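You operate a simulated robot arm through the tools that you are given. There is no shell and no other tool. Be economical: measure what you need, move in short steps, check, and stop when the job is done.

You are at the controls of a simulated robot arm. One attempt, no reset.

TASK
Air the hall till the humidity needle is in the green.
Fine: switch the heater off before you open the window and leave it off; shut and lock the window again. Where these are worked on the way, their far stop is far enough and under half their travel is too little: window.

Only the result counts: the job must be done as asked and must still hold three seconds after the hand-in. Knocking over, shifting, dropping, spilling or breaking anything else fails it.

THE ROBOT
A 7-joint arm with a two-finger parallel gripper, fixed in place. Base frame: the origin is at the foot of the arm, x ahead of it, y to its left, z up. Units: mm, degrees, N and s.
Its first joint turns from -166.0 to 166.0 degrees. Payload 4.4 kg.
The TCP is the grasp point between the finger pads, 23 mm short of the fingertips. In the tool frame z runs along the fingers and y along their closing line. The gripper opens to 94 mm. The fingers are 38 mm wide and 10 mm thick; the gripper's body (54 by 96 mm) begins 39 mm behind the TCP.
Orientation is that of the tool frame in the base frame, as a unit quaternion [x, y, z, w]. With the fingers straight down and closing along the base's y, the tool's x points along the base's -x, its y along +y and its z along -z.

THE INTERFACE
- The arm moves only by the tool arm_command. Its argument "series" is a list of rows, each a list of 3 entries, a list of its own where there are three numbers: the turn, a rotation vector about the tool's x, y, z in units of 8 degrees (1.0 is 8 degrees), then the shift along the tool's x, y, z in units of 50 mm (1.0 is 50 mm), then the closure, from 0 (fully open) to 1 (shut). In form: [[[wx, wy, wz], [dx, dy, dz], gripper], ...]. A call has 1 to 10 rows; each row shifts and turns the commanded pose from where the row before left it, along the tool's axes as they then stand. A call with a number of a shift or a turn outside -1 to 1 is refused whole. Rows are played at 5 a second. More than 50 mm and 8.6 degrees between two rows, or a gripper value outside its range, and nothing of the call is played. A pose out of reach is approached as far as the arm can. The call stops where the force on the tool passes 60 N (or 10 N more than at its start, if that is more) or the arm is blocked; 0.2 s more then pass. Each finger travels about 72 mm/s and halts on what it meets, pressing with about 37 N; the grip force reading is that of the motor and also rises with nothing between the fingers. The clock runs only during rows and for 0.2 s after the last one: add rows that do not move to give the fingers time. The reply holds the time, the measured pose of the TCP, the force on the tool along the base axes, the opening and the grip force, in the units named above and with some noise, with the torque about the TCP (base axes, N m) and any sound that the robot's microphone picked up.
- Cameras (640 x 400 px; columns grow to the right, rows downward): "scene" is fixed at [51.2, -649.6, 1637.2]; the picture's right is [0.53, -0.85, 0.00], its down [-0.34, -0.21, -0.92] and it looks along [0.78, 0.48, -0.40] (base axes); focal length 322 px, centre (320, 200). "wrist" rides on the gripper at [86, 16, -74] in the tool frame; the picture's right is [-0.18, 0.98, 0.00], its down [-0.58, -0.11, -0.81] and it looks along [-0.79, -0.15, 0.59] (tool axes); focal length 243 px, centre (320, 200). There is no depth. A picture from a camera that has moved, and an enlarged one, comes with that camera's place and axes in the base frame and with its lens.
- snapshot(camera): a new picture of that camera. It takes no simulated time.
- inspect(camera, box): a new picture of the part [left, top, right, bottom] of that camera's present view, enlarged. It takes no simulated time.
- sign_off(): hands the job in; it is judged then, once.

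Go step by step. Nothing tells you positions but the pictures and the camera data: compare them with the known pose of the tool, close in by small moves and look again before you grip or let go. The budget is 120 turns and 84 pictures, counting those below and the enlarged ones. Unless the task says otherwise, let go and move clear before handing in, and close with one line.

The tools are called after "Call:" by a JSON object that holds its "op" and its "data". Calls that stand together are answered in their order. arm_command: Moves the arm, as the interface text tells. Its arguments: {"type":"object","properties":{"series":{"type":"array","items":{"type":"array"}}},"required":["series"]} The other tools are called the same way: snapshot (camera) takes a picture; inspect (camera, box) takes an enlarged picture of a part of a camera's view; sign_off () hands the job in.

At the start:

```text
t: 0.0
eef_pos: [776.9, 36.5, 1438.6]
tool_rot: [0.0, 1.0, 0.0, 0.0]
force: [0.1, 0.1, 0.9]
moment: [0.0, 0.02, 0.01]
gripper_width: 94.2
gripper_force: 0.1
```

scene: 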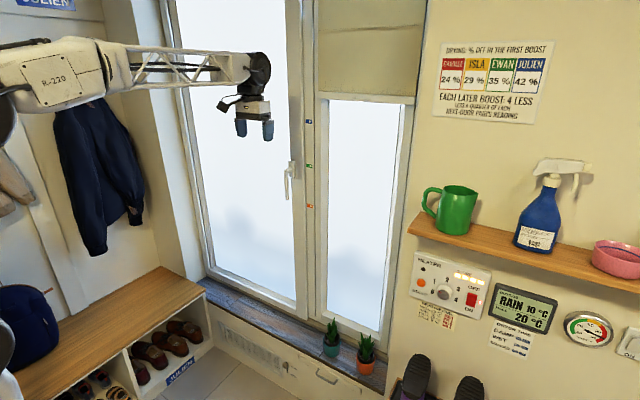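
wrist: 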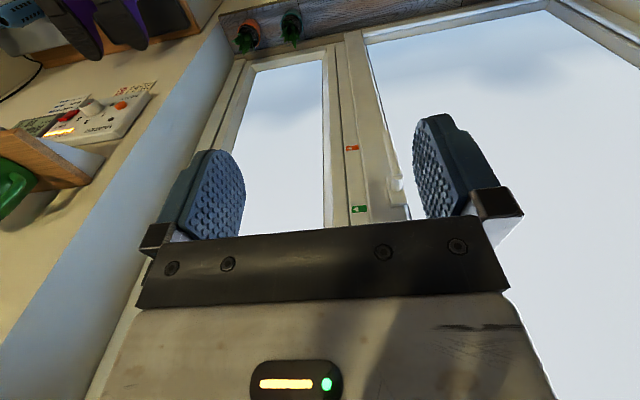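

I see a window with a handle, a heater panel on the right wall, a weather display, a humidity dial and some notices. First I'll enlarge the important parts.

Call:
{"op": "inspect", "data": {"camera": "scene", "box": [400, 240, 640, 390]}}

Call:
{"op": "inspect", "data": {"camera": "scene", "box": [430, 30, 570, 130]}}

Call:
{"op": "inspect", "data": {"camera": "scene", "box": [250, 100, 350, 230]}}

```text
2.67 times, centred on (520, 315) of scene
camera zoom: at [51.2, -649.6, 1637.2], right [0.53, -0.85, 0.0], down [-0.34, -0.21, -0.92], along [0.78, 0.48, -0.4], focal length 858 px, centre (-213, -107)
```

zoom: 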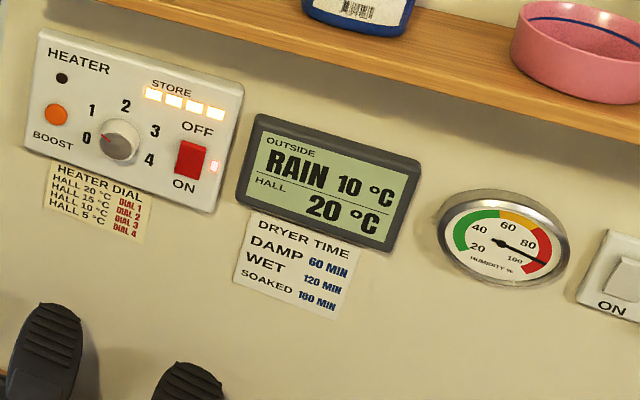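

```text
4.00 times, centred on (500, 80) of scene
camera zoom: at [51.2, -649.6, 1637.2], right [0.53, -0.85, 0.0], down [-0.34, -0.21, -0.92], along [0.78, 0.48, -0.4], focal length 1287 px, centre (-400, 680)
```

zoom: 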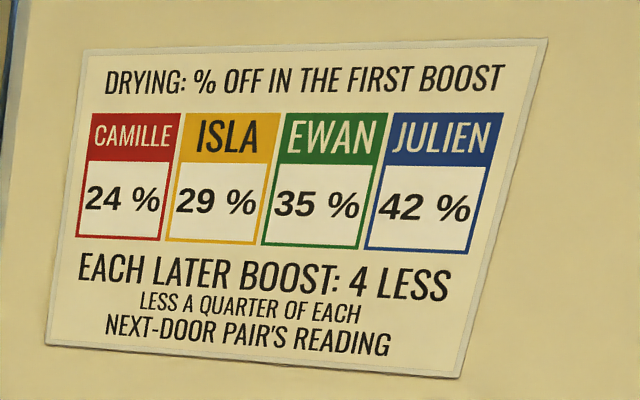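

```text
3.08 times, centred on (300, 165) of scene
camera zoom: at [51.2, -649.6, 1637.2], right [0.53, -0.85, 0.0], down [-0.34, -0.21, -0.92], along [0.78, 0.48, -0.4], focal length 990 px, centre (382, 308)
```

zoom: 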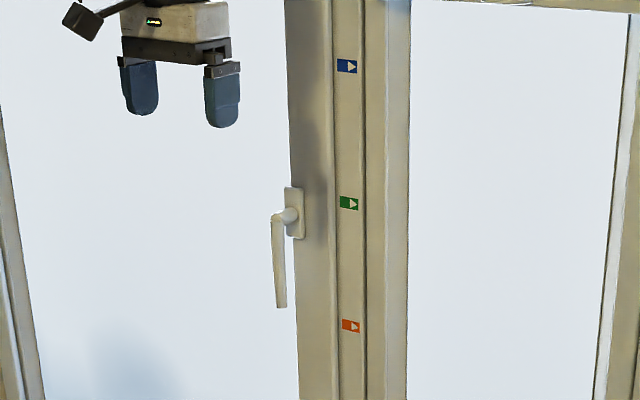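

Triangulating from both cameras puts the window frame near x≈1108 and the handle lever hanging at about (1050, 130, 1222→1089). The heater rocker is near (935, -635, 981), below the shelf. I'll first tip the tool so that it points forward.

Call:
{"op": "arm_command", "data": {"series": [[[0, -1, 0], [0, 0, 0], 0], [[0, -1, 0], [0, 0, 0], 0], [[0, -1, 0], [0, 0, 0], 0], [[0, -1, 0], [0, 0, 0], 0], [[0, -1, 0], [0, 0, 0], 0], [[0, -1, 0], [0, 0, 0], 0], [[0, -1, 0], [0, 0, 0], 0], [[0, -1, 0], [0, 0, 0], 0], [[0, -1, 0], [0, 0, 0], 0], [[0, -1, 0], [0, 0, 0], 0]]}}

```text
t: 2.4
eef_pos: [810.1, 38.2, 1379.9]
tool_rot: [-0.002, 0.789, -0.001, 0.614]
force: [-0.1, 0.1, -0.2]
moment: [-0.02, 0.0, 0.0]
gripper_width: 93.8
gripper_force: 0.0
stopped in row 10: the arm was blocked; the commanded pose is now the measured one
```

The arm stopped at about 76° of tilt and drifted a little. I'll look at it.

Call:
{"op": "snapshot", "data": {"camera": "scene"}}

Call:
{"op": "snapshot", "data": {"camera": "wrist"}}

```text
78 pictures are left
```

scene: 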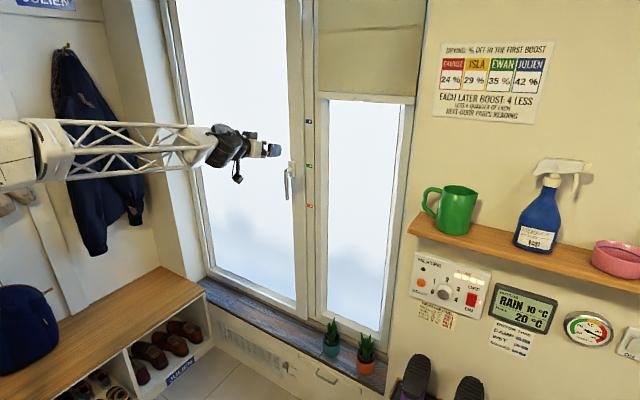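

```text
77 pictures are left
camera wrist: at [715.9, 54.6, 1315.4], right [0.04, 0.98, 0.17], down [-0.64, -0.11, 0.76], along [0.77, -0.15, 0.62], focal length 243 px, centre (320, 200)
```

wrist: 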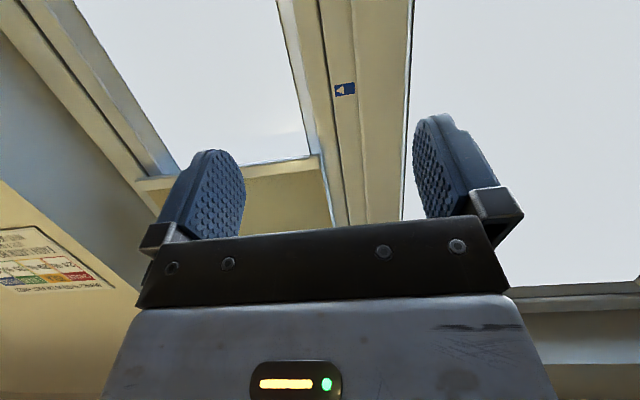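

Nothing was touched, so it's probably a reach or joint limit. I'll back up, then finish the tilt.

Call:
{"op": "arm_command", "data": {"series": [[[0, 0, 0], [0, 0, -0.8], 0], [[0, 0, 0], [0, 0, -0.8], 0], [[0, 0, 0], [0, 0, -0.8], 0], [[0, -0.5, 0], [0.5, 0, -0.6], 0], [[0, -0.5, 0], [0.6, 0, -0.4], 0], [[0, -0.5, 0], [0.6, 0, -0.2], 0], [[0, -0.28, 0], [0.6, 0, 0], 0]]}}

```text
t: 4.2
eef_pos: [634.7, 35.4, 1275.6]
tool_rot: [0.046, 0.733, 0.031, 0.678]
force: [-0.8, 0.8, 1.3]
moment: [0.02, 0.04, 0.0]
gripper_width: 93.9
gripper_force: 0.2
stopped in row 7: the arm was blocked; the commanded pose is now the measured one
```

The tool is almost level now, though it seems to be in a wrist alignment region. I'll move down and to the right toward the heater panel, staying well back from the shelf.

Call:
{"op": "arm_command", "data": {"series": [[[0, 0, 0], [0.8, -0.5, 0], 0], [[0, 0, 0], [0.8, -0.5, 0], 0], [[0, 0, 0], [0.8, -0.6, 0], 0], [[0, 0, 0], [0.8, -0.8, 0], 0], [[0, 0, 0], [0.8, -0.8, 0], 0], [[0, 0, 0], [0.8, -0.8, 0], 0]]}}

```text
refused: row 4 steps farther than a row can; nothing moved
```

Call:
{"op": "arm_command", "data": {"series": [[[0, 0, 0], [0.7, -0.5, 0], 0], [[0, 0, 0], [0.7, -0.6, 0], 0], [[0, 0, 0], [0.7, -0.6, 0], 0], [[0, 0, 0], [0.7, -0.7, 0], 0], [[0, 0, 0], [0.7, -0.7, 0], 0], [[0, 0, 0], [0.7, -0.7, 0], 0]]}}

```text
t: 5.6
eef_pos: [571.6, -12.1, 1074.7]
tool_rot: [0.076, 0.735, 0.019, 0.673]
force: [-0.2, 1.4, 1.2]
moment: [-0.01, -0.01, -0.02]
gripper_width: 94.2
gripper_force: 0.0
out of reach, approached as far as the arm can: row 2, 3, 4, 5, 6
```

The sideways motion fell short, so a joint is probably at its limit. I'll look at the arm's posture.

Call:
{"op": "snapshot", "data": {"camera": "scene"}}

```text
76 pictures are left
```

scene: 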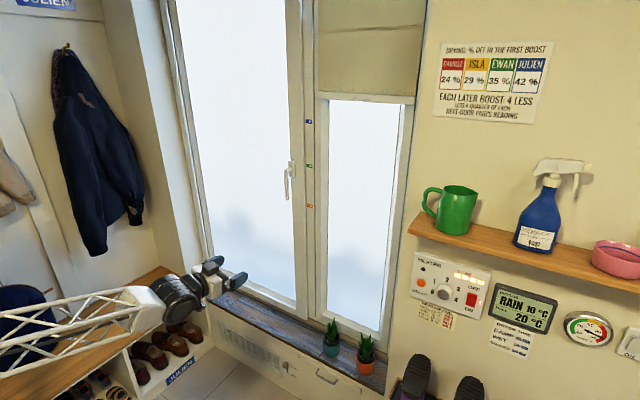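

I'll swing as if about the base axis, with yaw and sideways shift together, so the tool points outward toward the panel.

Call:
{"op": "arm_command", "data": {"series": [[[0.6, 0, 0], [0, -0.9, 0], 0], [[0.6, 0, 0], [0, -0.9, 0], 0], [[0.6, 0, 0], [0, -0.9, 0], 0], [[0.6, 0, 0], [0, -0.9, 0], 0], [[0.6, 0, 0], [0, -0.9, 0], 0], [[0.6, 0, 0], [0, -0.9, 0], 0], [[0.6, 0, 0], [0, -0.9, 0], 0]]}}

```text
t: 7.2
eef_pos: [475.1, -297.7, 1040.8]
tool_rot: [0.263, 0.711, -0.184, 0.626]
force: [0.1, -0.5, -0.2]
moment: [-0.03, 0.02, 0.03]
gripper_width: 93.8
gripper_force: 0.0
out of reach, approached as far as the arm can: row 1
```

The tool now points almost straight at the rocker. I'll close the fingers, roll 90° so the tip is short vertically, and go half the way.

Call:
{"op": "arm_command", "data": {"series": [[[0, 0, 1], [0, 0, 0.4], 1], [[0, 0, 1], [0, 0, 0.4], 1], [[0, 0, 1], [0, 0, 0.4], 1], [[0, 0, 1], [0, 0, 0.4], 1], [[0, 0, 1], [0, 0, 0.4], 1], [[0, 0, 1], [0, 0, 0.4], 1], [[0, 0, 1], [0, 0, 0.4], 1], [[0, 0, 1], [0, 0, 0.4], 1], [[0, 0, 1], [0, 0, 0.4], 1], [[0, 0, 1], [0, 0, 0.4], 1]]}}

Call:
{"op": "snapshot", "data": {"camera": "wrist"}}

Call:
{"op": "snapshot", "data": {"camera": "scene"}}

```text
t: 9.4
eef_pos: [600.2, -269.7, 1213.1]
tool_rot: [0.654, 0.405, 0.232, 0.595]
force: [-0.2, 0.4, 0.0]
moment: [-0.01, 0.0, 0.01]
gripper_width: 0.0
gripper_force: 37.0
out of reach, approached as far as the arm can: row 1, 2, 3, 4, 5, 6, 7, 8, 9, 10
```

```text
75 pictures are left
camera wrist: at [593.8, -155.8, 1229.2], right [0.14, -0.11, 0.98], down [-0.99, 0.0, 0.15], along [-0.02, -0.99, -0.11], focal length 243 px, centre (320, 200)
```

wrist: 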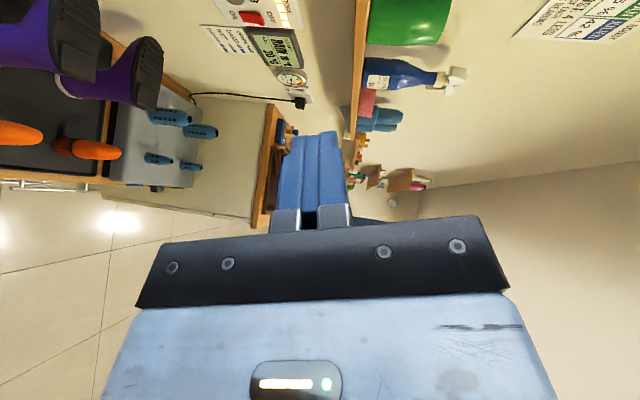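

```text
74 pictures are left
```

scene: 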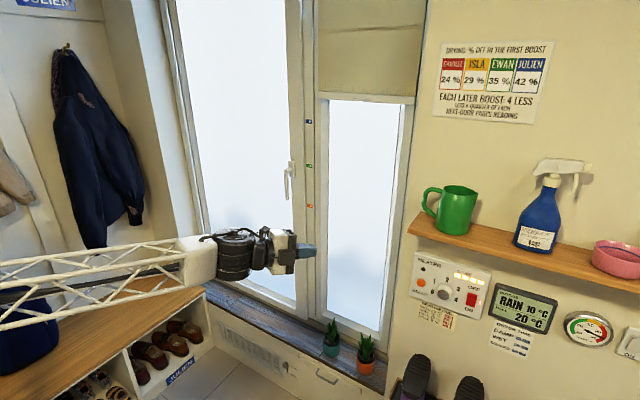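

The roll direction hit a joint limit and the arm drifted. I'll undo the roll and see where the tool settles.

Call:
{"op": "arm_command", "data": {"series": [[[0, 0, -1], [0, 0, 0], 1], [[0, 0, -1], [0, 0, 0], 1], [[0, 0, -1], [0, 0, 0], 1], [[0, 0, -1], [0, 0, 0], 1], [[0, 0, -1], [0, 0, 0], 1], [[0, 0, -1], [0, 0, 0], 1], [[0, 0, -1], [0, 0, 0], 1], [[0, 0, -1], [0, 0, 0], 1], [[0, 0, -1], [0, 0, 0], 1], [[0, 0, -1], [0, 0, 0], 1]]}}

```text
t: 11.6
eef_pos: [600.2, -269.4, 1214.9]
tool_rot: [0.238, 0.72, -0.207, 0.619]
force: [-1.2, 0.0, -0.7]
moment: [0.03, -0.04, 0.01]
gripper_width: 0.2
gripper_force: 36.6
```

That works: the pose is held at (600, -269, 1215) with the earlier orientation. Next I'll go down and outward toward the panel without rolling.

Call:
{"op": "arm_command", "data": {"series": [[[0, 0, 0], [0.8, -0.3, 0], 1], [[0, 0, 0], [0.8, -0.3, 0], 1], [[0, 0, 0], [0.8, -0.3, 0], 1], [[0, 0, 0], [0.8, -0.3, 0], 1], [[0, 0, 0], [0.8, -0.3, 0], 1]]}}

```text
t: 12.8
eef_pos: [531.3, -313.2, 1016.5]
tool_rot: [0.239, 0.72, -0.206, 0.619]
force: [-0.6, 0.8, -0.1]
moment: [0.02, -0.02, 0.0]
gripper_width: 0.2
gripper_force: 37.4
```

Good control now. I'll advance along the tool axis toward the rocker in part and look.

Call:
{"op": "arm_command", "data": {"series": [[[0, 0, 0], [-0.15, 0, 0.9], 1], [[0, 0, 0], [-0.15, 0, 0.9], 1], [[0, 0, 0], [-0.15, 0, 0.9], 1], [[0, 0, 0], [-0.15, 0, 0.9], 1], [[0, 0, 0], [-0.15, 0, 0.9], 1], [[0, 0, 0], [-0.15, 0, 0.9], 1], [[0, 0, 0], [-0.15, 0, 0.9], 1]]}}

Call:
{"op": "snapshot", "data": {"camera": "wrist"}}

Call:
{"op": "snapshot", "data": {"camera": "scene"}}

```text
t: 14.4
eef_pos: [791.4, -498.0, 1024.6]
tool_rot: [0.242, 0.719, -0.211, 0.617]
force: [-0.1, 0.5, 0.5]
moment: [0.01, -0.03, -0.03]
gripper_width: 0.1
gripper_force: 36.7
out of reach, approached as far as the arm can: row 4
```

```text
73 pictures are left
camera wrist: at [730.1, -432.4, 951.6], right [0.62, 0.76, 0.18], down [-0.63, 0.35, 0.7], along [0.47, -0.54, 0.69], focal length 243 px, centre (320, 200)
```

wrist: 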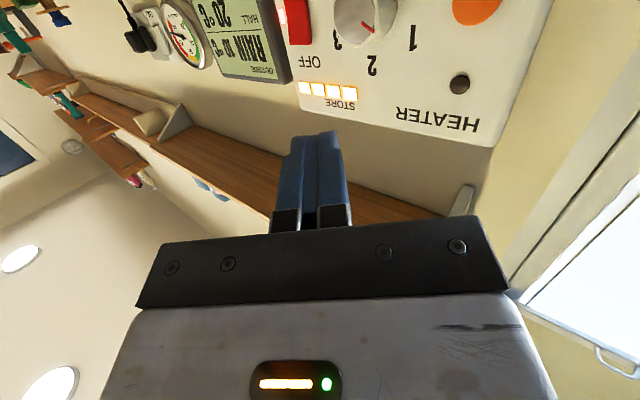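

```text
72 pictures are left
```

scene: 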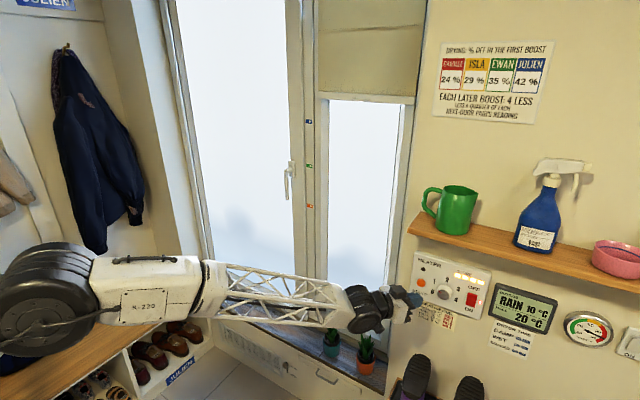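

The wrist view confirms the rocker at about (935, -636, 984), with OFF as its upper end. I'll pitch the tool up a little so the lower fingertip corner leads.

Call:
{"op": "arm_command", "data": {"series": [[[0, -1, 0], [0, 0, 0], 1], [[0, -1, 0], [0, 0, 0], 1], [[0, 0, 0], [0.2, -0.4, 0.4], 1], [[0, 0, 0], [0.2, -0.4, 0.5], 1], [[0, 0, 0], [0.2, -0.4, 0.5], 1]]}}

```text
t: 15.6
eef_pos: [854.6, -496.3, 1002.7]
tool_rot: [0.223, 0.624, -0.249, 0.706]
force: [-0.5, -0.4, 2.1]
moment: [0.05, 0.09, -0.01]
gripper_width: 0.0
gripper_force: 37.2
out of reach, approached as far as the arm can: row 1, 2, 3, 4, 5
```

The upward pitch runs into a joint limit. I'll pitch the tool downward instead and press with the upper fingertip corner.

Call:
{"op": "arm_command", "data": {"series": [[[0, 0.8, 0], [0, 0, -0.8], 1], [[0, 0.9, 0], [0, 0, -0.4], 1], [[0, 0.9, 0], [0, 0, 0], 1], [[0, 0.9, 0], [0, 0, 0], 1]]}}

```text
t: 16.6
eef_pos: [810.0, -455.7, 996.2]
tool_rot: [0.259, 0.781, -0.18, 0.539]
force: [-0.7, -0.2, -0.7]
moment: [-0.02, 0.0, 0.01]
gripper_width: 0.2
gripper_force: 36.8
out of reach, approached as far as the arm can: row 1
```

Now I'll move to the pre-press pose in front of the rocker.

Call:
{"op": "arm_command", "data": {"series": [[[0, 0, 0], [-0.2, -0.515, 0.695], 1], [[0, 0, 0], [-0.2, -0.515, 0.695], 1], [[0, 0, 0], [-0.2, -0.515, 0.695], 1], [[0, 0, 0], [-0.2, -0.515, 0.695], 1]]}}

Call:
{"op": "snapshot", "data": {"camera": "wrist"}}

Call:
{"op": "inspect", "data": {"camera": "scene", "box": [360, 220, 560, 345]}}

```text
t: 17.6
eef_pos: [863.1, -626.6, 988.1]
tool_rot: [0.259, 0.78, -0.181, 0.54]
force: [-0.2, -0.7, 0.6]
moment: [0.02, 0.0, 0.0]
gripper_width: 0.0
gripper_force: 37.4
```

```text
71 pictures are left
camera wrist: at [792.3, -553.7, 934.2], right [0.64, 0.75, 0.17], down [-0.5, 0.24, 0.83], along [0.58, -0.62, 0.53], focal length 243 px, centre (320, 200)
```

wrist: 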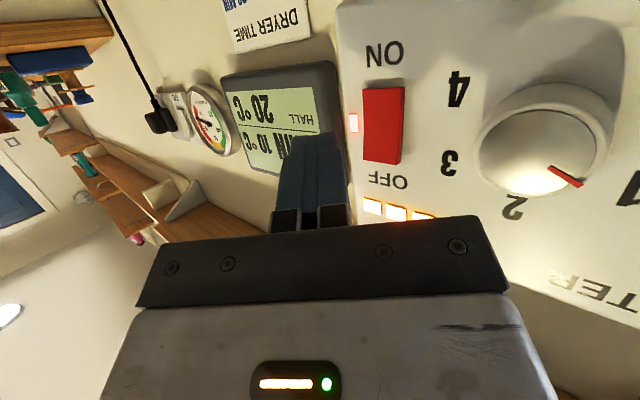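

```text
3.20 times, centred on (460, 282) of scene
camera zoom: at [51.2, -649.6, 1637.2], right [0.53, -0.85, 0.0], down [-0.34, -0.21, -0.92], along [0.78, 0.48, -0.4], focal length 1030 px, centre (-128, -64)
```

zoom: 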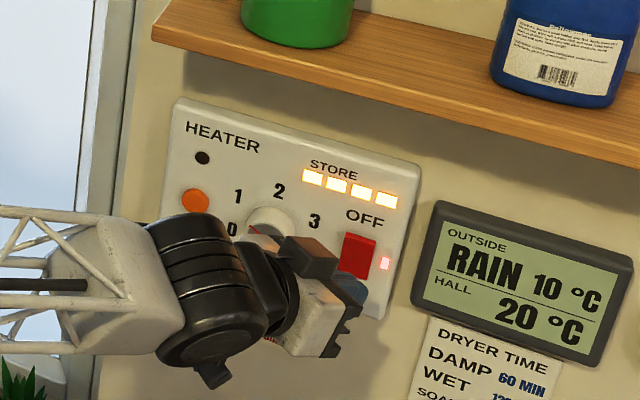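

The rocker spans z 963–1005 at y≈-632, and its OFF end is up. The gripper body could brush the dial knob at this yaw, so I'll turn the tool straighter first.

Call:
{"op": "arm_command", "data": {"series": [[[-0.85, 0, 0], [0, 0, 0], 1], [[-0.85, 0, 0], [0, 0, 0], 1], [[-0.85, 0, 0], [0, 0, 0], 1]]}}

```text
t: 18.4
eef_pos: [861.7, -624.4, 986.6]
tool_rot: [0.157, 0.8, -0.04, 0.578]
force: [0.3, -0.5, 0.5]
moment: [0.02, 0.01, 0.03]
gripper_width: 0.1
gripper_force: 36.6
out of reach, approached as far as the arm can: row 1, 2
```

The tool is straighter now and its upper-left corner is lined up with the rocker's OFF end. I'll press forward gently.

Call:
{"op": "arm_command", "data": {"series": [[[0, 0, 0], [-0.1, 0.04, 0.38], 1], [[0, 0, 0], [-0.1, 0.04, 0.36], 1], [[0, 0, 0], [-0.028, 0.03, 0.09], 1], [[0, 0, 0], [-0.028, 0.03, 0.09], 1], [[0, 0, 0], [0, 0, 0], 1]]}}

Call:
{"op": "snapshot", "data": {"camera": "wrist"}}

```text
t: 19.2
eef_pos: [901.7, -630.1, 983.7]
tool_rot: [0.16, 0.8, -0.04, 0.577]
force: [-52.9, 26.1, 11.4]
moment: [-0.3, -0.93, 0.68]
gripper_width: 0.2
gripper_force: 37.2
heard: click
stopped in row 3: the force on the tool passed its limit at 92 N (the readings are from after the stop); the commanded pose is now the measured one
```

```text
69 pictures are left
camera wrist: at [813.0, -580.5, 931.4], right [0.35, 0.89, 0.29], down [-0.6, -0.03, 0.8], along [0.72, -0.45, 0.53], focal length 243 px, centre (320, 200)
```

wrist: 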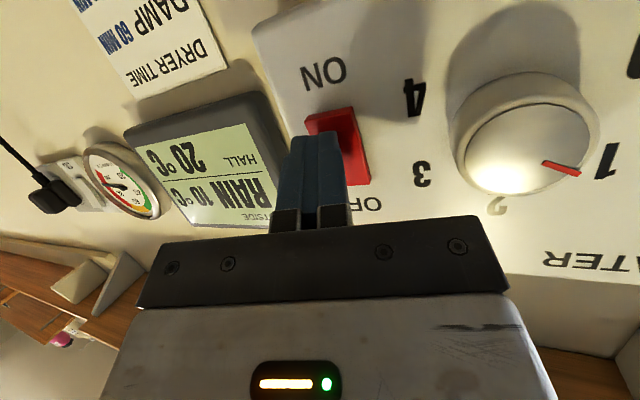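

A click was heard. I'll back off and check that the heater lamp has gone out.

Call:
{"op": "arm_command", "data": {"series": [[[0, 0, 0], [0.2, -0.2, -0.6], 1], [[0, 0, 0], [0.2, -0.2, -0.6], 1], [[0, 0, 0], [0, 0, -0.9], 1], [[0, 0, 0], [0, 0, -0.9], 1]]}}

Call:
{"op": "snapshot", "data": {"camera": "wrist"}}

Call:
{"op": "inspect", "data": {"camera": "scene", "box": [360, 220, 640, 395]}}

```text
t: 20.2
eef_pos: [755.4, -610.0, 1009.7]
tool_rot: [0.158, 0.8, -0.038, 0.577]
force: [-0.6, 0.1, -0.5]
moment: [0.01, -0.06, -0.02]
gripper_width: 0.0
gripper_force: 36.9
```

```text
68 pictures are left
camera wrist: at [666.5, -558.2, 958.2], right [0.35, 0.89, 0.29], down [-0.6, -0.03, 0.8], along [0.72, -0.45, 0.53], focal length 243 px, centre (320, 200)
```

wrist: 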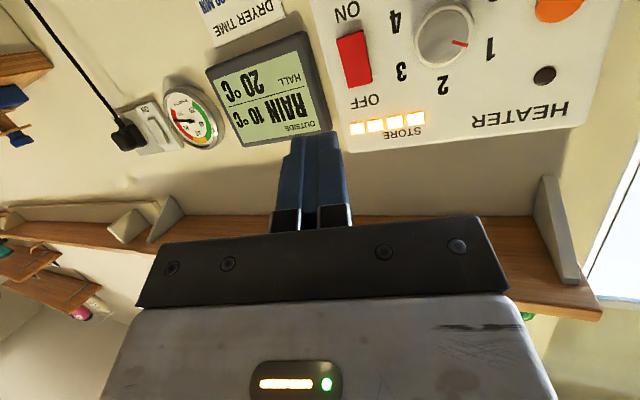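

```text
2.29 times, centred on (500, 308) of scene
camera zoom: at [51.2, -649.6, 1637.2], right [0.53, -0.85, 0.0], down [-0.34, -0.21, -0.92], along [0.78, 0.48, -0.4], focal length 736 px, centre (-91, -46)
```

zoom: 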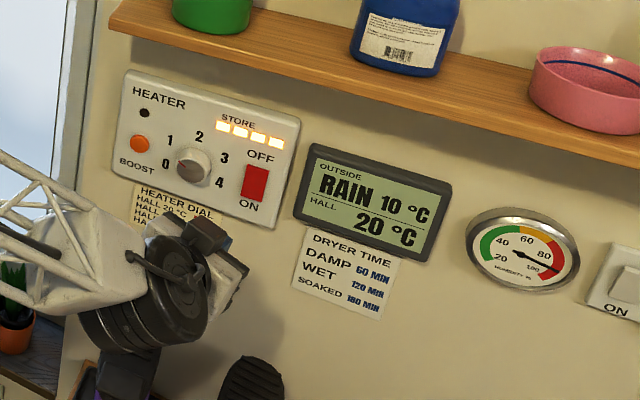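

The heater lamp is out and the rocker sits at OFF. Now I'll retreat and swing left toward the window handle, opening the fingers as I go.

Call:
{"op": "arm_command", "data": {"series": [[[0, 0, 0], [0, 0, -0.95], 1], [[0, 0, 0], [0, 0, -0.95], 1], [[0, 0, 0], [0, 0.4, -0.8], 1], [[0, 0, 0], [0, 0.9, 0], 1], [[-0.2, 0, 0], [0, 0.95, 0], 1], [[-0.2, 0, 0], [0, 0.95, 0], 0.5], [[-0.2, 0, 0], [0, 0.95, 0], 0.3], [[-0.2, 0, 0], [0, 0.95, 0], 0], [[-0.2, 0, 0], [0, 0.95, 0], 0], [[-0.2, 0, 0], [0, 0.95, 0], 0]]}}

```text
t: 22.4
eef_pos: [717.7, -241.3, 1106.4]
tool_rot: [0.109, 0.801, 0.028, 0.588]
force: [0.7, 0.3, 0.1]
moment: [0.01, 0.01, 0.01]
gripper_width: 94.1
gripper_force: 0.0
```

I'll continue left to a standoff in front of the handle, straightening the roll.

Call:
{"op": "arm_command", "data": {"series": [[[-0.1, 0, -0.15], [0, 0.9, 0.2], 0], [[-0.1, 0, -0.15], [0, 0.9, 0.2], 0], [[-0.1, 0, -0.15], [0, 0.9, 0.2], 0], [[-0.1, 0, -0.15], [0, 0.9, 0.2], 0], [[-0.1, 0, -0.15], [0, 0.9, 0.2], 0], [[-0.1, 0, -0.15], [0, 0.9, 0.2], 0], [[0, 0, -0.15], [0, 0.9, 0.2], 0], [[0, 0, -0.15], [0, 0.85, 0.2], 0]]}}

Call:
{"op": "snapshot", "data": {"camera": "wrist"}}

Call:
{"op": "inspect", "data": {"camera": "scene", "box": [220, 110, 380, 210]}}

```text
t: 24.2
eef_pos: [822.4, 109.5, 1126.0]
tool_rot: [0.019, 0.805, 0.011, 0.593]
force: [0.5, -0.3, 0.0]
moment: [-0.01, 0.04, -0.01]
gripper_width: 94.1
gripper_force: 0.0
```

```text
66 pictures are left
camera wrist: at [725.1, 130.2, 1066.9], right [0.07, 0.97, 0.21], down [-0.6, -0.13, 0.79], along [0.8, -0.18, 0.58], focal length 243 px, centre (320, 200)
```

wrist: 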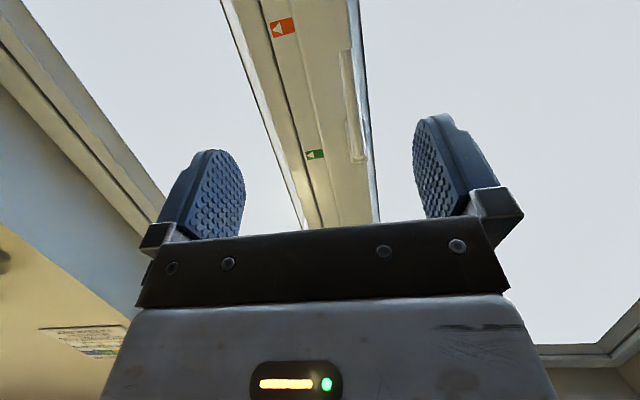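

```text
4.00 times, centred on (300, 160) of scene
camera zoom: at [51.2, -649.6, 1637.2], right [0.53, -0.85, 0.0], down [-0.34, -0.21, -0.92], along [0.78, 0.48, -0.4], focal length 1287 px, centre (400, 360)
```

zoom: 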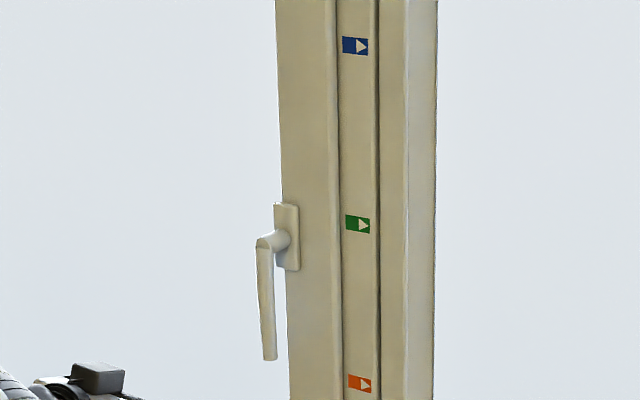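

The lever is confirmed at y≈129, from z≈1095 to its pivot near z≈1228, with x≈1050. I'll test here, in free space, whether the wrist can roll +90° as gripping and turning the lever would need.

Call:
{"op": "arm_command", "data": {"series": [[[0, 0, 1], [0, 0, 0], 0], [[0, 0, 1], [0, 0, 0], 0], [[0, 0, 1], [0, 0, 0], 0], [[0, 0, 1], [0, 0, 0], 0], [[0, 0, 1], [0, 0, 0], 0], [[0, 0, 1], [0, 0, 0], 0], [[0, 0, 1], [0, 0, 0], 0], [[0, 0, 1], [0, 0, 0], 0], [[0, 0, 1], [0, 0, 0], 0], [[0, 0, 1], [0, 0, 0], 0]]}}

```text
t: 26.4
eef_pos: [821.2, 108.2, 1124.1]
tool_rot: [0.532, 0.604, 0.391, 0.446]
force: [-0.8, -0.8, -0.2]
moment: [0.01, 0.03, 0.0]
gripper_width: 93.9
gripper_force: 0.1
```

Roll works well at this place. I'll unroll and then approach the lever with open fingers, keeping short for a check.

Call:
{"op": "arm_command", "data": {"series": [[[0, 0, -1], [0, 0, 0], 0], [[0, 0, -1], [0, 0, 0], 0], [[0, 0, -1], [0, 0, 0], 0], [[0, 0, -1], [0, 0, 0], 0], [[0, 0, -1], [0, 0, 0], 0], [[0, 0, -1], [0, 0, 0], 0], [[0, 0, -1], [0, 0, 0], 0], [[0, 0, -1], [0, 0, 0], 0], [[0, 0, -1], [0, 0, 0], 0], [[0, 0, -1], [0, 0, 0], 0]]}}

Call:
{"op": "arm_command", "data": {"series": [[[0, 0, 0], [-0.29, 0.1, 0.85], 0], [[0, 0, 0], [-0.29, 0.1, 0.85], 0], [[0, 0, 0], [-0.29, 0.1, 0.85], 0], [[0, 0, 0], [-0.29, 0.1, 0.85], 0]]}}

Call:
{"op": "snapshot", "data": {"camera": "wrist"}}

Call:
{"op": "inspect", "data": {"camera": "scene", "box": [220, 110, 380, 210]}}

```text
t: 28.6
eef_pos: [822.0, 108.8, 1124.9]
tool_rot: [0.017, 0.805, 0.011, 0.593]
force: [0.1, 0.6, -0.7]
moment: [0.04, -0.01, -0.03]
gripper_width: 94.0
gripper_force: 0.0
```

```text
t: 29.6
eef_pos: [1001.3, 125.6, 1130.5]
tool_rot: [0.018, 0.805, 0.012, 0.594]
force: [0.9, 0.4, 0.9]
moment: [0.0, 0.03, -0.04]
gripper_width: 93.9
gripper_force: 0.1
```

```text
64 pictures are left
camera wrist: at [903.7, 145.8, 1072.0], right [0.07, 0.97, 0.22], down [-0.6, -0.13, 0.79], along [0.8, -0.18, 0.58], focal length 243 px, centre (320, 200)
```

wrist: 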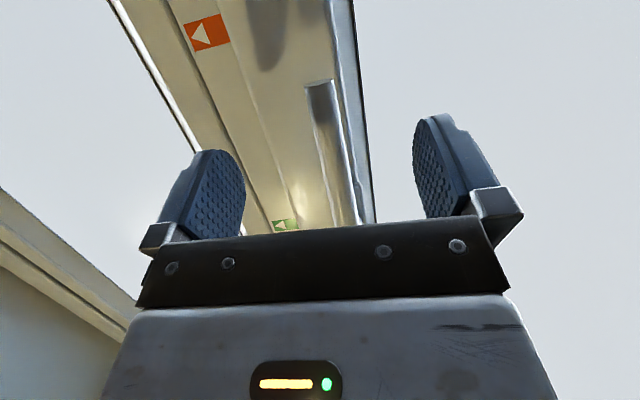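

```text
4.00 times, centred on (300, 160) of scene
camera zoom: at [51.2, -649.6, 1637.2], right [0.53, -0.85, 0.0], down [-0.34, -0.21, -0.92], along [0.78, 0.48, -0.4], focal length 1287 px, centre (400, 360)
```

zoom: 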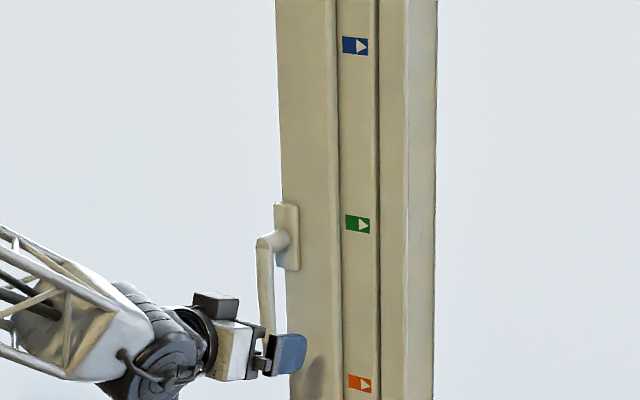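

The lever end is at about (1050, 129.5, 1101), between the fingers. I'll advance 48 mm and close on the lever.

Call:
{"op": "arm_command", "data": {"series": [[[0, 0, 0], [-0.14, 0.04, 0.46], 0], [[0, 0, 0], [-0.14, 0.04, 0.46], 0], [[0, 0, 0], [0, 0, 0], 0.5], [[0, 0, 0], [0, 0, 0], 1], [[0, 0, 0], [0, 0, 0], 1], [[0, 0, 0], [0, 0, 0], 1], [[0, 0, 0], [0, 0, 0], 1]]}}

Call:
{"op": "snapshot", "data": {"camera": "wrist"}}

```text
t: 31.2
eef_pos: [1049.7, 130.8, 1131.4]
tool_rot: [0.018, 0.804, 0.011, 0.594]
force: [1.6, 25.0, 1.0]
moment: [-2.1, -0.11, -0.22]
gripper_width: 18.2
gripper_force: 44.9
```

```text
62 pictures are left
camera wrist: at [952.1, 150.3, 1072.3], right [0.07, 0.97, 0.21], down [-0.6, -0.13, 0.79], along [0.8, -0.18, 0.58], focal length 243 px, centre (320, 200)
```

wrist: 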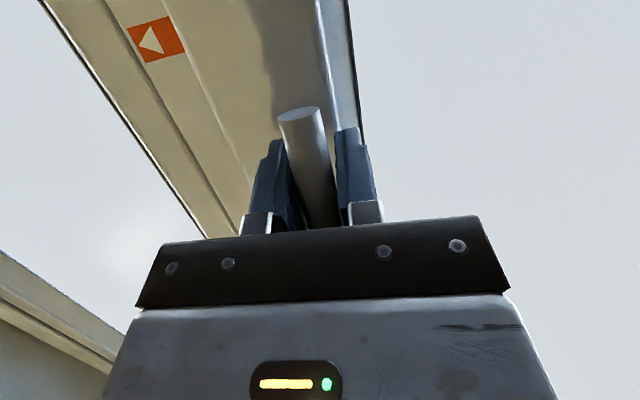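

The lever is gripped (18 mm). I'll turn it toward the glass (+y) in an arc about its pivot, a few degrees at first.

Call:
{"op": "arm_command", "data": {"series": [[[-0.29, 0, 0.95], [-0.018, 0.27, -0.006], 1], [[-0.29, 0, 0.95], [-0.018, 0.27, -0.006], 1], [[-0.29, 0, 0.95], [-0.018, 0.27, -0.006], 1]]}}

```text
t: 32.0
eef_pos: [1049.2, 168.8, 1140.5]
tool_rot: [0.142, 0.783, 0.179, 0.578]
force: [-10.7, 6.2, -2.5]
moment: [-0.56, 0.28, 0.09]
gripper_width: 17.9
gripper_force: 45.1
```

It turns freely and follows the predicted arc. I'll continue to horizontal.

Call:
{"op": "arm_command", "data": {"series": [[[-0.29, 0, 0.95], [-0.018, 0.27, -0.006], 1], [[-0.29, 0, 0.95], [-0.018, 0.27, -0.006], 1], [[-0.29, 0, 0.95], [-0.018, 0.27, -0.006], 1], [[-0.29, 0, 0.95], [-0.018, 0.27, -0.006], 1], [[-0.29, 0, 0.95], [-0.018, 0.27, -0.006], 1], [[-0.29, 0, 0.95], [-0.018, 0.27, -0.006], 1], [[-0.29, 0, 0.95], [-0.018, 0.27, -0.006], 1], [[-0.29, 0, 0.95], [-0.018, 0.27, -0.006], 1]]}}

Call:
{"op": "inspect", "data": {"camera": "scene", "box": [200, 80, 400, 205]}}

```text
t: 33.8
eef_pos: [1053.2, 220.2, 1220.8]
tool_rot: [0.427, 0.569, 0.562, 0.423]
force: [-6.4, -35.4, -46.7]
moment: [1.29, -0.49, 0.36]
gripper_width: 18.0
gripper_force: 44.6
```

```text
3.20 times, centred on (300, 142) of scene
camera zoom: at [51.2, -649.6, 1637.2], right [0.53, -0.85, 0.0], down [-0.34, -0.21, -0.92], along [0.78, 0.48, -0.4], focal length 1030 px, centre (384, 384)
```

zoom: 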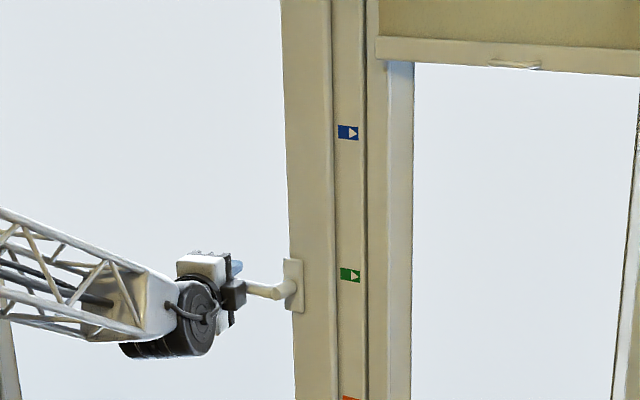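

The lever is horizontal and pressing against its stop. I'll ease off that push and then pull the sash inward along its hinge arc (the hinge is near y≈820), a little at first.

Call:
{"op": "arm_command", "data": {"series": [[[0, 0, 0], [-0.04, -0.06, 0], 1], [[0, 0, 0], [0, 0, 0], 1], [[0, -0.25, 0], [0.14, 0, -0.4], 1], [[0, -0.25, 0], [0.14, 0, -0.4], 1]]}}

Call:
{"op": "inspect", "data": {"camera": "scene", "box": [200, 80, 400, 205]}}

```text
t: 34.8
eef_pos: [1008.2, 224.4, 1220.9]
tool_rot: [0.444, 0.554, 0.547, 0.443]
force: [0.9, -3.2, -59.9]
moment: [1.68, -0.89, 0.47]
gripper_width: 18.2
gripper_force: 45.3
```

```text
3.20 times, centred on (300, 142) of scene
camera zoom: at [51.2, -649.6, 1637.2], right [0.53, -0.85, 0.0], down [-0.34, -0.21, -0.92], along [0.78, 0.48, -0.4], focal length 1030 px, centre (384, 384)
```

zoom: 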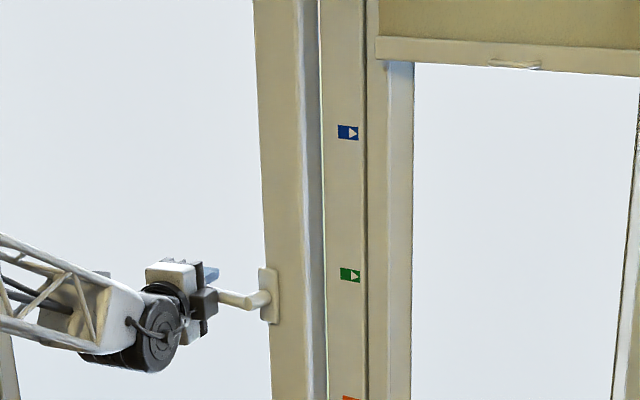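

The sash swings in as a side-hung window. I'll ease the remaining vertical load with a 5 mm drop.

Call:
{"op": "arm_command", "data": {"series": [[[0, 0, 0], [0, -0.06, 0], 1], [[0, 0, 0], [0, -0.06, 0], 1], [[0, 0, 0], [0, 0, 0], 1]]}}

```text
t: 35.6
eef_pos: [1009.4, 224.5, 1220.1]
tool_rot: [0.444, 0.552, 0.549, 0.444]
force: [-0.3, 10.6, -28.0]
moment: [1.01, -0.44, -0.03]
gripper_width: 17.6
gripper_force: 45.0
```

The load is easing. Another small drop, then I'll keep pulling along the arc.

Call:
{"op": "arm_command", "data": {"series": [[[0, 0, 0], [0, -0.08, 0], 1], [[0, -0.5, 0], [0.29, 0, -0.79], 1], [[0, -0.5, 0], [0.29, 0, -0.79], 1], [[0, -0.5, 0], [0.29, 0, -0.79], 1], [[0, -0.5, 0], [0.29, 0, -0.79], 1]]}}

```text
t: 36.8
eef_pos: [845.2, 266.3, 1215.0]
tool_rot: [0.517, 0.485, 0.48, 0.517]
force: [10.8, 7.7, 23.6]
moment: [-1.95, 1.15, 0.88]
gripper_width: 19.8
gripper_force: 44.7
```

About 20° open, right on the predicted arc. I'll continue.

Call:
{"op": "arm_command", "data": {"series": [[[0, -0.5, 0], [0.29, 0.04, -0.79], 1], [[0, -0.5, 0], [0.29, 0.03, -0.79], 1], [[0, -0.5, 0], [0.29, 0, -0.79], 1], [[0, -0.5, 0], [0.29, 0, -0.79], 1], [[0, -0.5, 0], [0.29, 0, -0.79], 1]]}}

Call:
{"op": "snapshot", "data": {"camera": "scene"}}

```text
t: 37.7
eef_pos: [718.8, 334.5, 1218.3]
tool_rot: [0.572, 0.416, 0.411, 0.575]
force: [0.2, -0.9, 7.5]
moment: [-0.63, 0.16, -0.34]
gripper_width: 17.5
gripper_force: 45.0
stopped in row 4: the force on the tool passed its limit at 133 N (the readings are from after the stop); the commanded pose is now the measured one
```

```text
59 pictures are left
```

scene: 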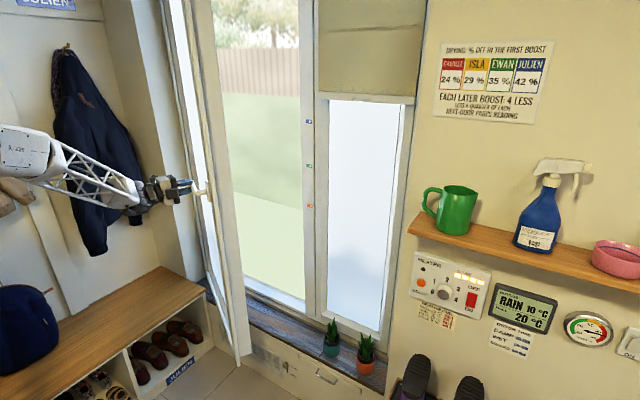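

The motion ended with a force spike near 35° of opening, probably the stay's far stop. I'll hold here a moment and look at the gauge and the sash.

Call:
{"op": "arm_command", "data": {"series": [[[0, 0, 0], [0, 0, 0], 1], [[0, 0, 0], [0, 0, 0], 1], [[0, 0, 0], [0, 0, 0], 1], [[0, 0, 0], [0, 0, 0], 1], [[0, 0, 0], [0, 0, 0], 1], [[0, 0, 0], [0, 0, 0], 1], [[0, 0, 0], [0, 0, 0], 1], [[0, 0, 0], [0, 0, 0], 1], [[0, 0, 0], [0, 0, 0], 1], [[0, 0, 0], [0, 0, 0], 1]]}}

Call:
{"op": "inspect", "data": {"camera": "scene", "box": [400, 240, 640, 390]}}

Call:
{"op": "inspect", "data": {"camera": "scene", "box": [60, 100, 320, 380]}}

Call:
{"op": "snapshot", "data": {"camera": "wrist"}}

```text
t: 39.9
eef_pos: [719.0, 334.4, 1217.6]
tool_rot: [0.573, 0.416, 0.411, 0.574]
force: [0.8, 2.6, 9.3]
moment: [-0.92, 0.3, 0.06]
gripper_width: 17.6
gripper_force: 44.5
```

```text
2.67 times, centred on (520, 315) of scene
camera zoom: at [51.2, -649.6, 1637.2], right [0.53, -0.85, 0.0], down [-0.34, -0.21, -0.92], along [0.78, 0.48, -0.4], focal length 858 px, centre (-213, -107)
```

zoom: 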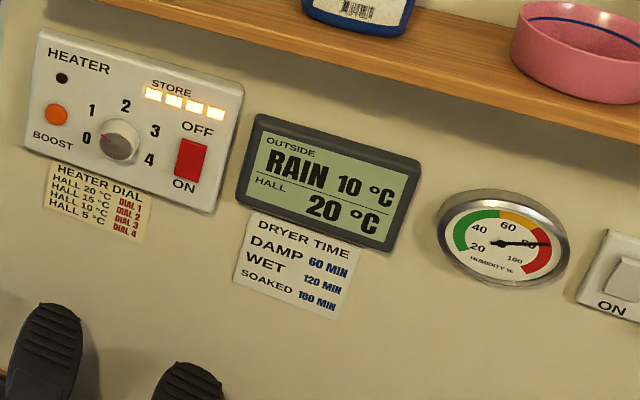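

```text
1.43 times, centred on (190, 240) of scene
camera zoom: at [51.2, -649.6, 1637.2], right [0.53, -0.85, 0.0], down [-0.34, -0.21, -0.92], along [0.78, 0.48, -0.4], focal length 460 px, centre (506, 143)
```

zoom: 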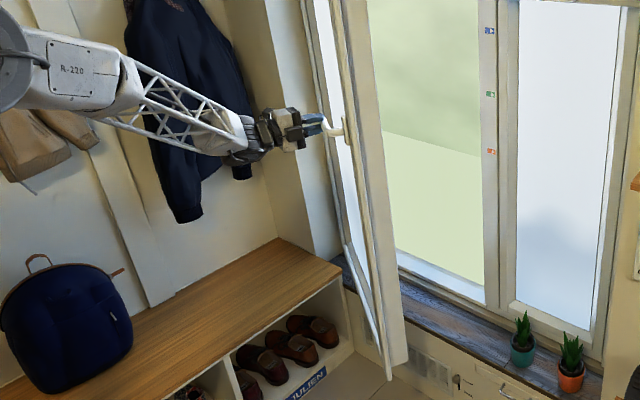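

```text
56 pictures are left
camera wrist: at [674.6, 440.0, 1235.6], right [-0.05, -0.17, 0.98], down [-0.95, -0.3, -0.1], along [0.31, -0.94, -0.14], focal length 243 px, centre (320, 200)
```

wrist: 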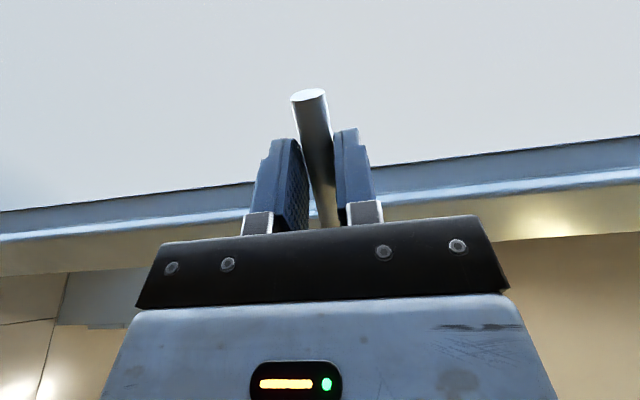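

The needle is falling, at about 82 now. I'll test gently whether the sash truly is at its stop.

Call:
{"op": "arm_command", "data": {"series": [[[0, -0.12, 0], [0.07, 0, -0.2], 1], [[0, -0.12, 0], [0.07, 0, -0.2], 1], [[0, 0, 0], [0, 0, 0], 1]]}}

```text
t: 40.7
eef_pos: [702.6, 347.4, 1218.1]
tool_rot: [0.58, 0.407, 0.401, 0.581]
force: [0.9, 0.6, 0.2]
moment: [0.01, -0.02, 0.0]
gripper_width: 0.0
gripper_force: 42.4
```

The fingers slipped off the lever. I'll look at where the sash is.

Call:
{"op": "inspect", "data": {"camera": "scene", "box": [60, 100, 320, 380]}}

Call:
{"op": "snapshot", "data": {"camera": "wrist"}}

```text
1.43 times, centred on (190, 240) of scene
camera zoom: at [51.2, -649.6, 1637.2], right [0.53, -0.85, 0.0], down [-0.34, -0.21, -0.92], along [0.78, 0.48, -0.4], focal length 460 px, centre (506, 143)
```

zoom: 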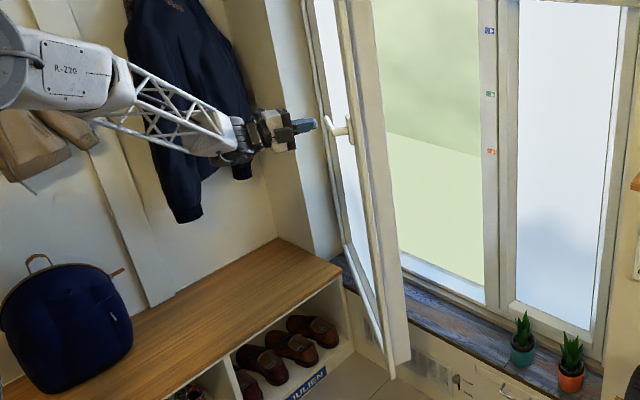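

```text
54 pictures are left
camera wrist: at [661.2, 454.7, 1234.9], right [-0.06, -0.17, 0.98], down [-0.96, -0.27, -0.1], along [0.28, -0.95, -0.14], focal length 243 px, centre (320, 200)
```

wrist: 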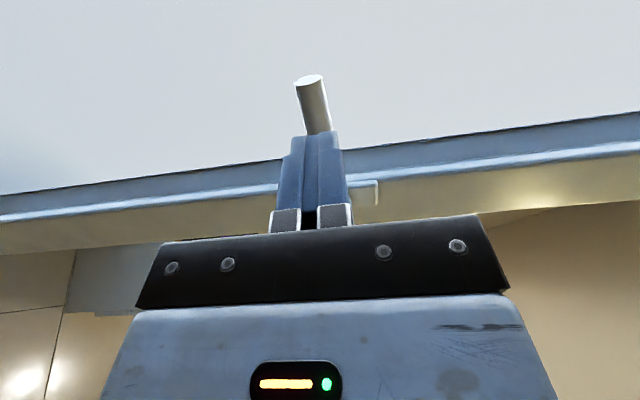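

The sash sits a few degrees back from its stop and the lever end is near (767, 342, 1212). I'll open the fingers, let the hall air, and read the gauge.

Call:
{"op": "arm_command", "data": {"series": [[[0, 0, 0], [0, 0, 0], 0], [[0, 0, 0], [0, 0, 0], 0], [[0, 0, 0], [0, 0, 0], 0], [[0, 0, 0], [0, 0, 0], 0], [[0, 0, 0], [0, 0, 0], 0], [[0, 0, 0], [0, 0, 0], 0], [[0, 0, 0], [0, 0, 0], 0], [[0, 0, 0], [0, 0, 0], 0], [[0, 0, 0], [0, 0, 0], 0], [[0, 0, 0], [0, 0, 0], 0]]}}

Call:
{"op": "inspect", "data": {"camera": "scene", "box": [480, 270, 640, 370]}}

Call:
{"op": "snapshot", "data": {"camera": "wrist"}}

```text
t: 42.9
eef_pos: [702.0, 347.4, 1218.6]
tool_rot: [0.579, 0.406, 0.402, 0.581]
force: [0.2, 0.4, 0.3]
moment: [-0.01, 0.05, 0.02]
gripper_width: 94.0
gripper_force: 0.0
```

```text
4.00 times, centred on (560, 320) of scene
camera zoom: at [51.2, -649.6, 1637.2], right [0.53, -0.85, 0.0], down [-0.34, -0.21, -0.92], along [0.78, 0.48, -0.4], focal length 1287 px, centre (-640, -280)
```

zoom: 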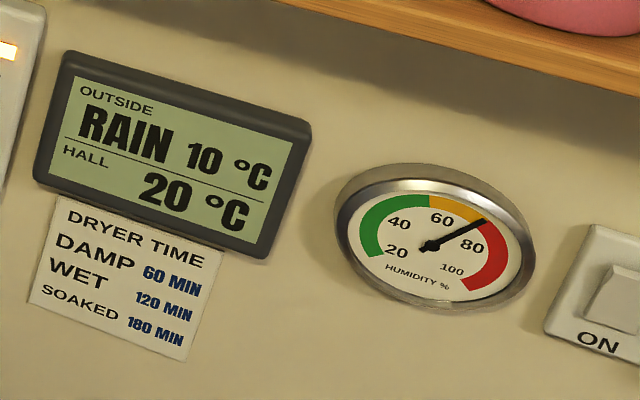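

```text
52 pictures are left
camera wrist: at [661.4, 454.5, 1235.2], right [-0.06, -0.17, 0.98], down [-0.96, -0.27, -0.1], along [0.28, -0.95, -0.14], focal length 243 px, centre (320, 200)
```

wrist: 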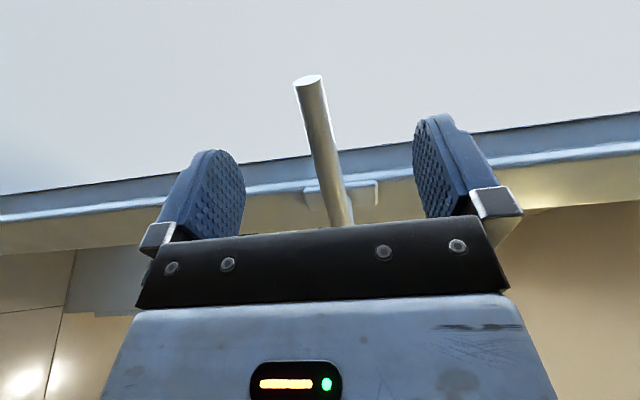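

It reads about 73 and falls some 3 per second. While it airs I'll re-grip the lever.

Call:
{"op": "arm_command", "data": {"series": [[[0, 0, 0], [-0.08, -0.04, 0.35], 0], [[0, 0, 0], [-0.08, -0.04, 0.35], 0], [[0, 0, 0], [-0.08, -0.04, 0.35], 0], [[0, 0, 0], [0, 0, 0], 0]]}}

Call:
{"op": "snapshot", "data": {"camera": "wrist"}}

Call:
{"op": "inspect", "data": {"camera": "scene", "box": [120, 120, 280, 240]}}

```text
t: 43.9
eef_pos: [747.6, 317.5, 1213.4]
tool_rot: [0.58, 0.407, 0.401, 0.581]
force: [-0.2, -0.8, -0.1]
moment: [-0.02, 0.02, -0.03]
gripper_width: 94.0
gripper_force: 0.0
```

```text
51 pictures are left
camera wrist: at [707.1, 425.1, 1230.0], right [-0.06, -0.17, 0.98], down [-0.96, -0.27, -0.1], along [0.28, -0.95, -0.14], focal length 243 px, centre (320, 200)
```

wrist: 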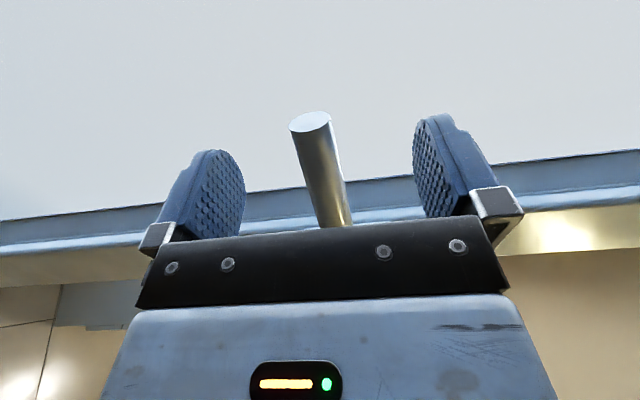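

```text
3.33 times, centred on (200, 180) of scene
camera zoom: at [51.2, -649.6, 1637.2], right [0.53, -0.85, 0.0], down [-0.34, -0.21, -0.92], along [0.78, 0.48, -0.4], focal length 1073 px, centre (720, 267)
```

zoom: 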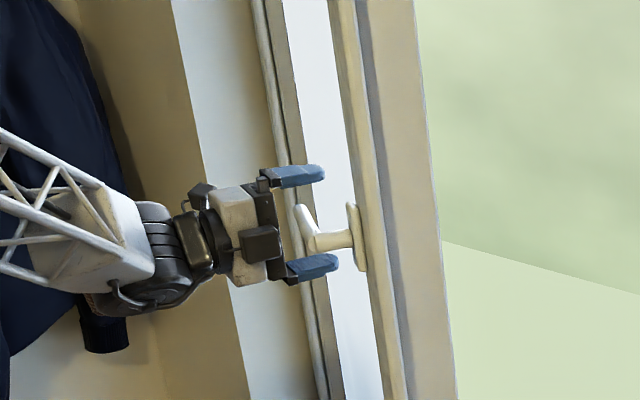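

The lever is well between the fingers. I'll close on it and keep waiting.

Call:
{"op": "arm_command", "data": {"series": [[[0, 0, 0], [0, 0, 0], 0.5], [[0, 0, 0], [0, 0, 0], 1], [[0, 0, 0], [0, 0, 0], 1], [[0, 0, 0], [0, 0, 0], 1], [[0, 0, 0], [0, 0, 0], 1], [[0, 0, 0], [0, 0, 0], 1], [[0, 0, 0], [0, 0, 0], 1], [[0, 0, 0], [0, 0, 0], 1], [[0, 0, 0], [0, 0, 0], 1], [[0, 0, 0], [0, 0, 0], 1]]}}

Call:
{"op": "inspect", "data": {"camera": "scene", "box": [480, 270, 640, 370]}}

```text
t: 46.1
eef_pos: [747.7, 317.7, 1213.0]
tool_rot: [0.579, 0.406, 0.402, 0.582]
force: [2.4, 2.6, 21.6]
moment: [-1.67, 1.1, -0.03]
gripper_width: 19.8
gripper_force: 45.0
```

```text
4.00 times, centred on (560, 320) of scene
camera zoom: at [51.2, -649.6, 1637.2], right [0.53, -0.85, 0.0], down [-0.34, -0.21, -0.92], along [0.78, 0.48, -0.4], focal length 1287 px, centre (-640, -280)
```

zoom: 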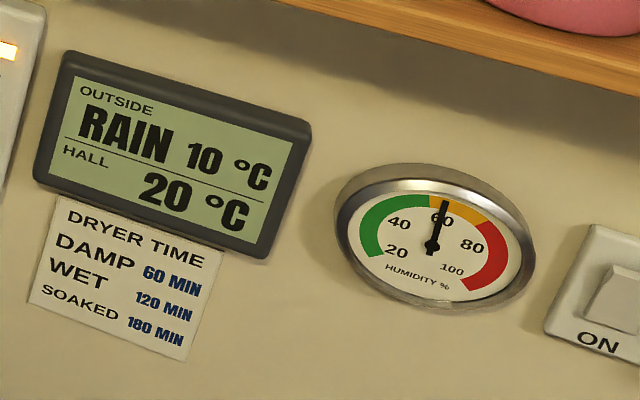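

It reads about 60 and green begins near 55. Two more seconds, then I'll check again.

Call:
{"op": "arm_command", "data": {"series": [[[0, 0, 0], [0, 0.03, 0], 1], [[0, 0, 0], [0, 0.03, 0], 1], [[0, 0, 0], [0, 0, 0], 1], [[0, 0, 0], [0, 0, 0], 1], [[0, 0, 0], [0, 0, 0], 1], [[0, 0, 0], [0, 0, 0], 1], [[0, 0, 0], [0, 0, 0], 1], [[0, 0, 0], [0, 0, 0], 1], [[0, 0, 0], [0, 0, 0], 1], [[0, 0, 0], [0, 0, 0], 1]]}}

Call:
{"op": "inspect", "data": {"camera": "scene", "box": [480, 270, 640, 370]}}

```text
t: 48.3
eef_pos: [749.0, 318.3, 1216.2]
tool_rot: [0.579, 0.406, 0.402, 0.581]
force: [3.6, 9.1, 19.6]
moment: [-1.57, 1.03, 0.02]
gripper_width: 18.4
gripper_force: 44.4
```

```text
4.00 times, centred on (560, 320) of scene
camera zoom: at [51.2, -649.6, 1637.2], right [0.53, -0.85, 0.0], down [-0.34, -0.21, -0.92], along [0.78, 0.48, -0.4], focal length 1287 px, centre (-640, -280)
```

zoom: 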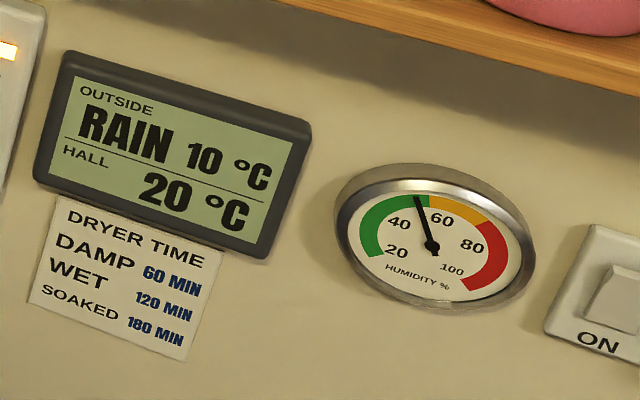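

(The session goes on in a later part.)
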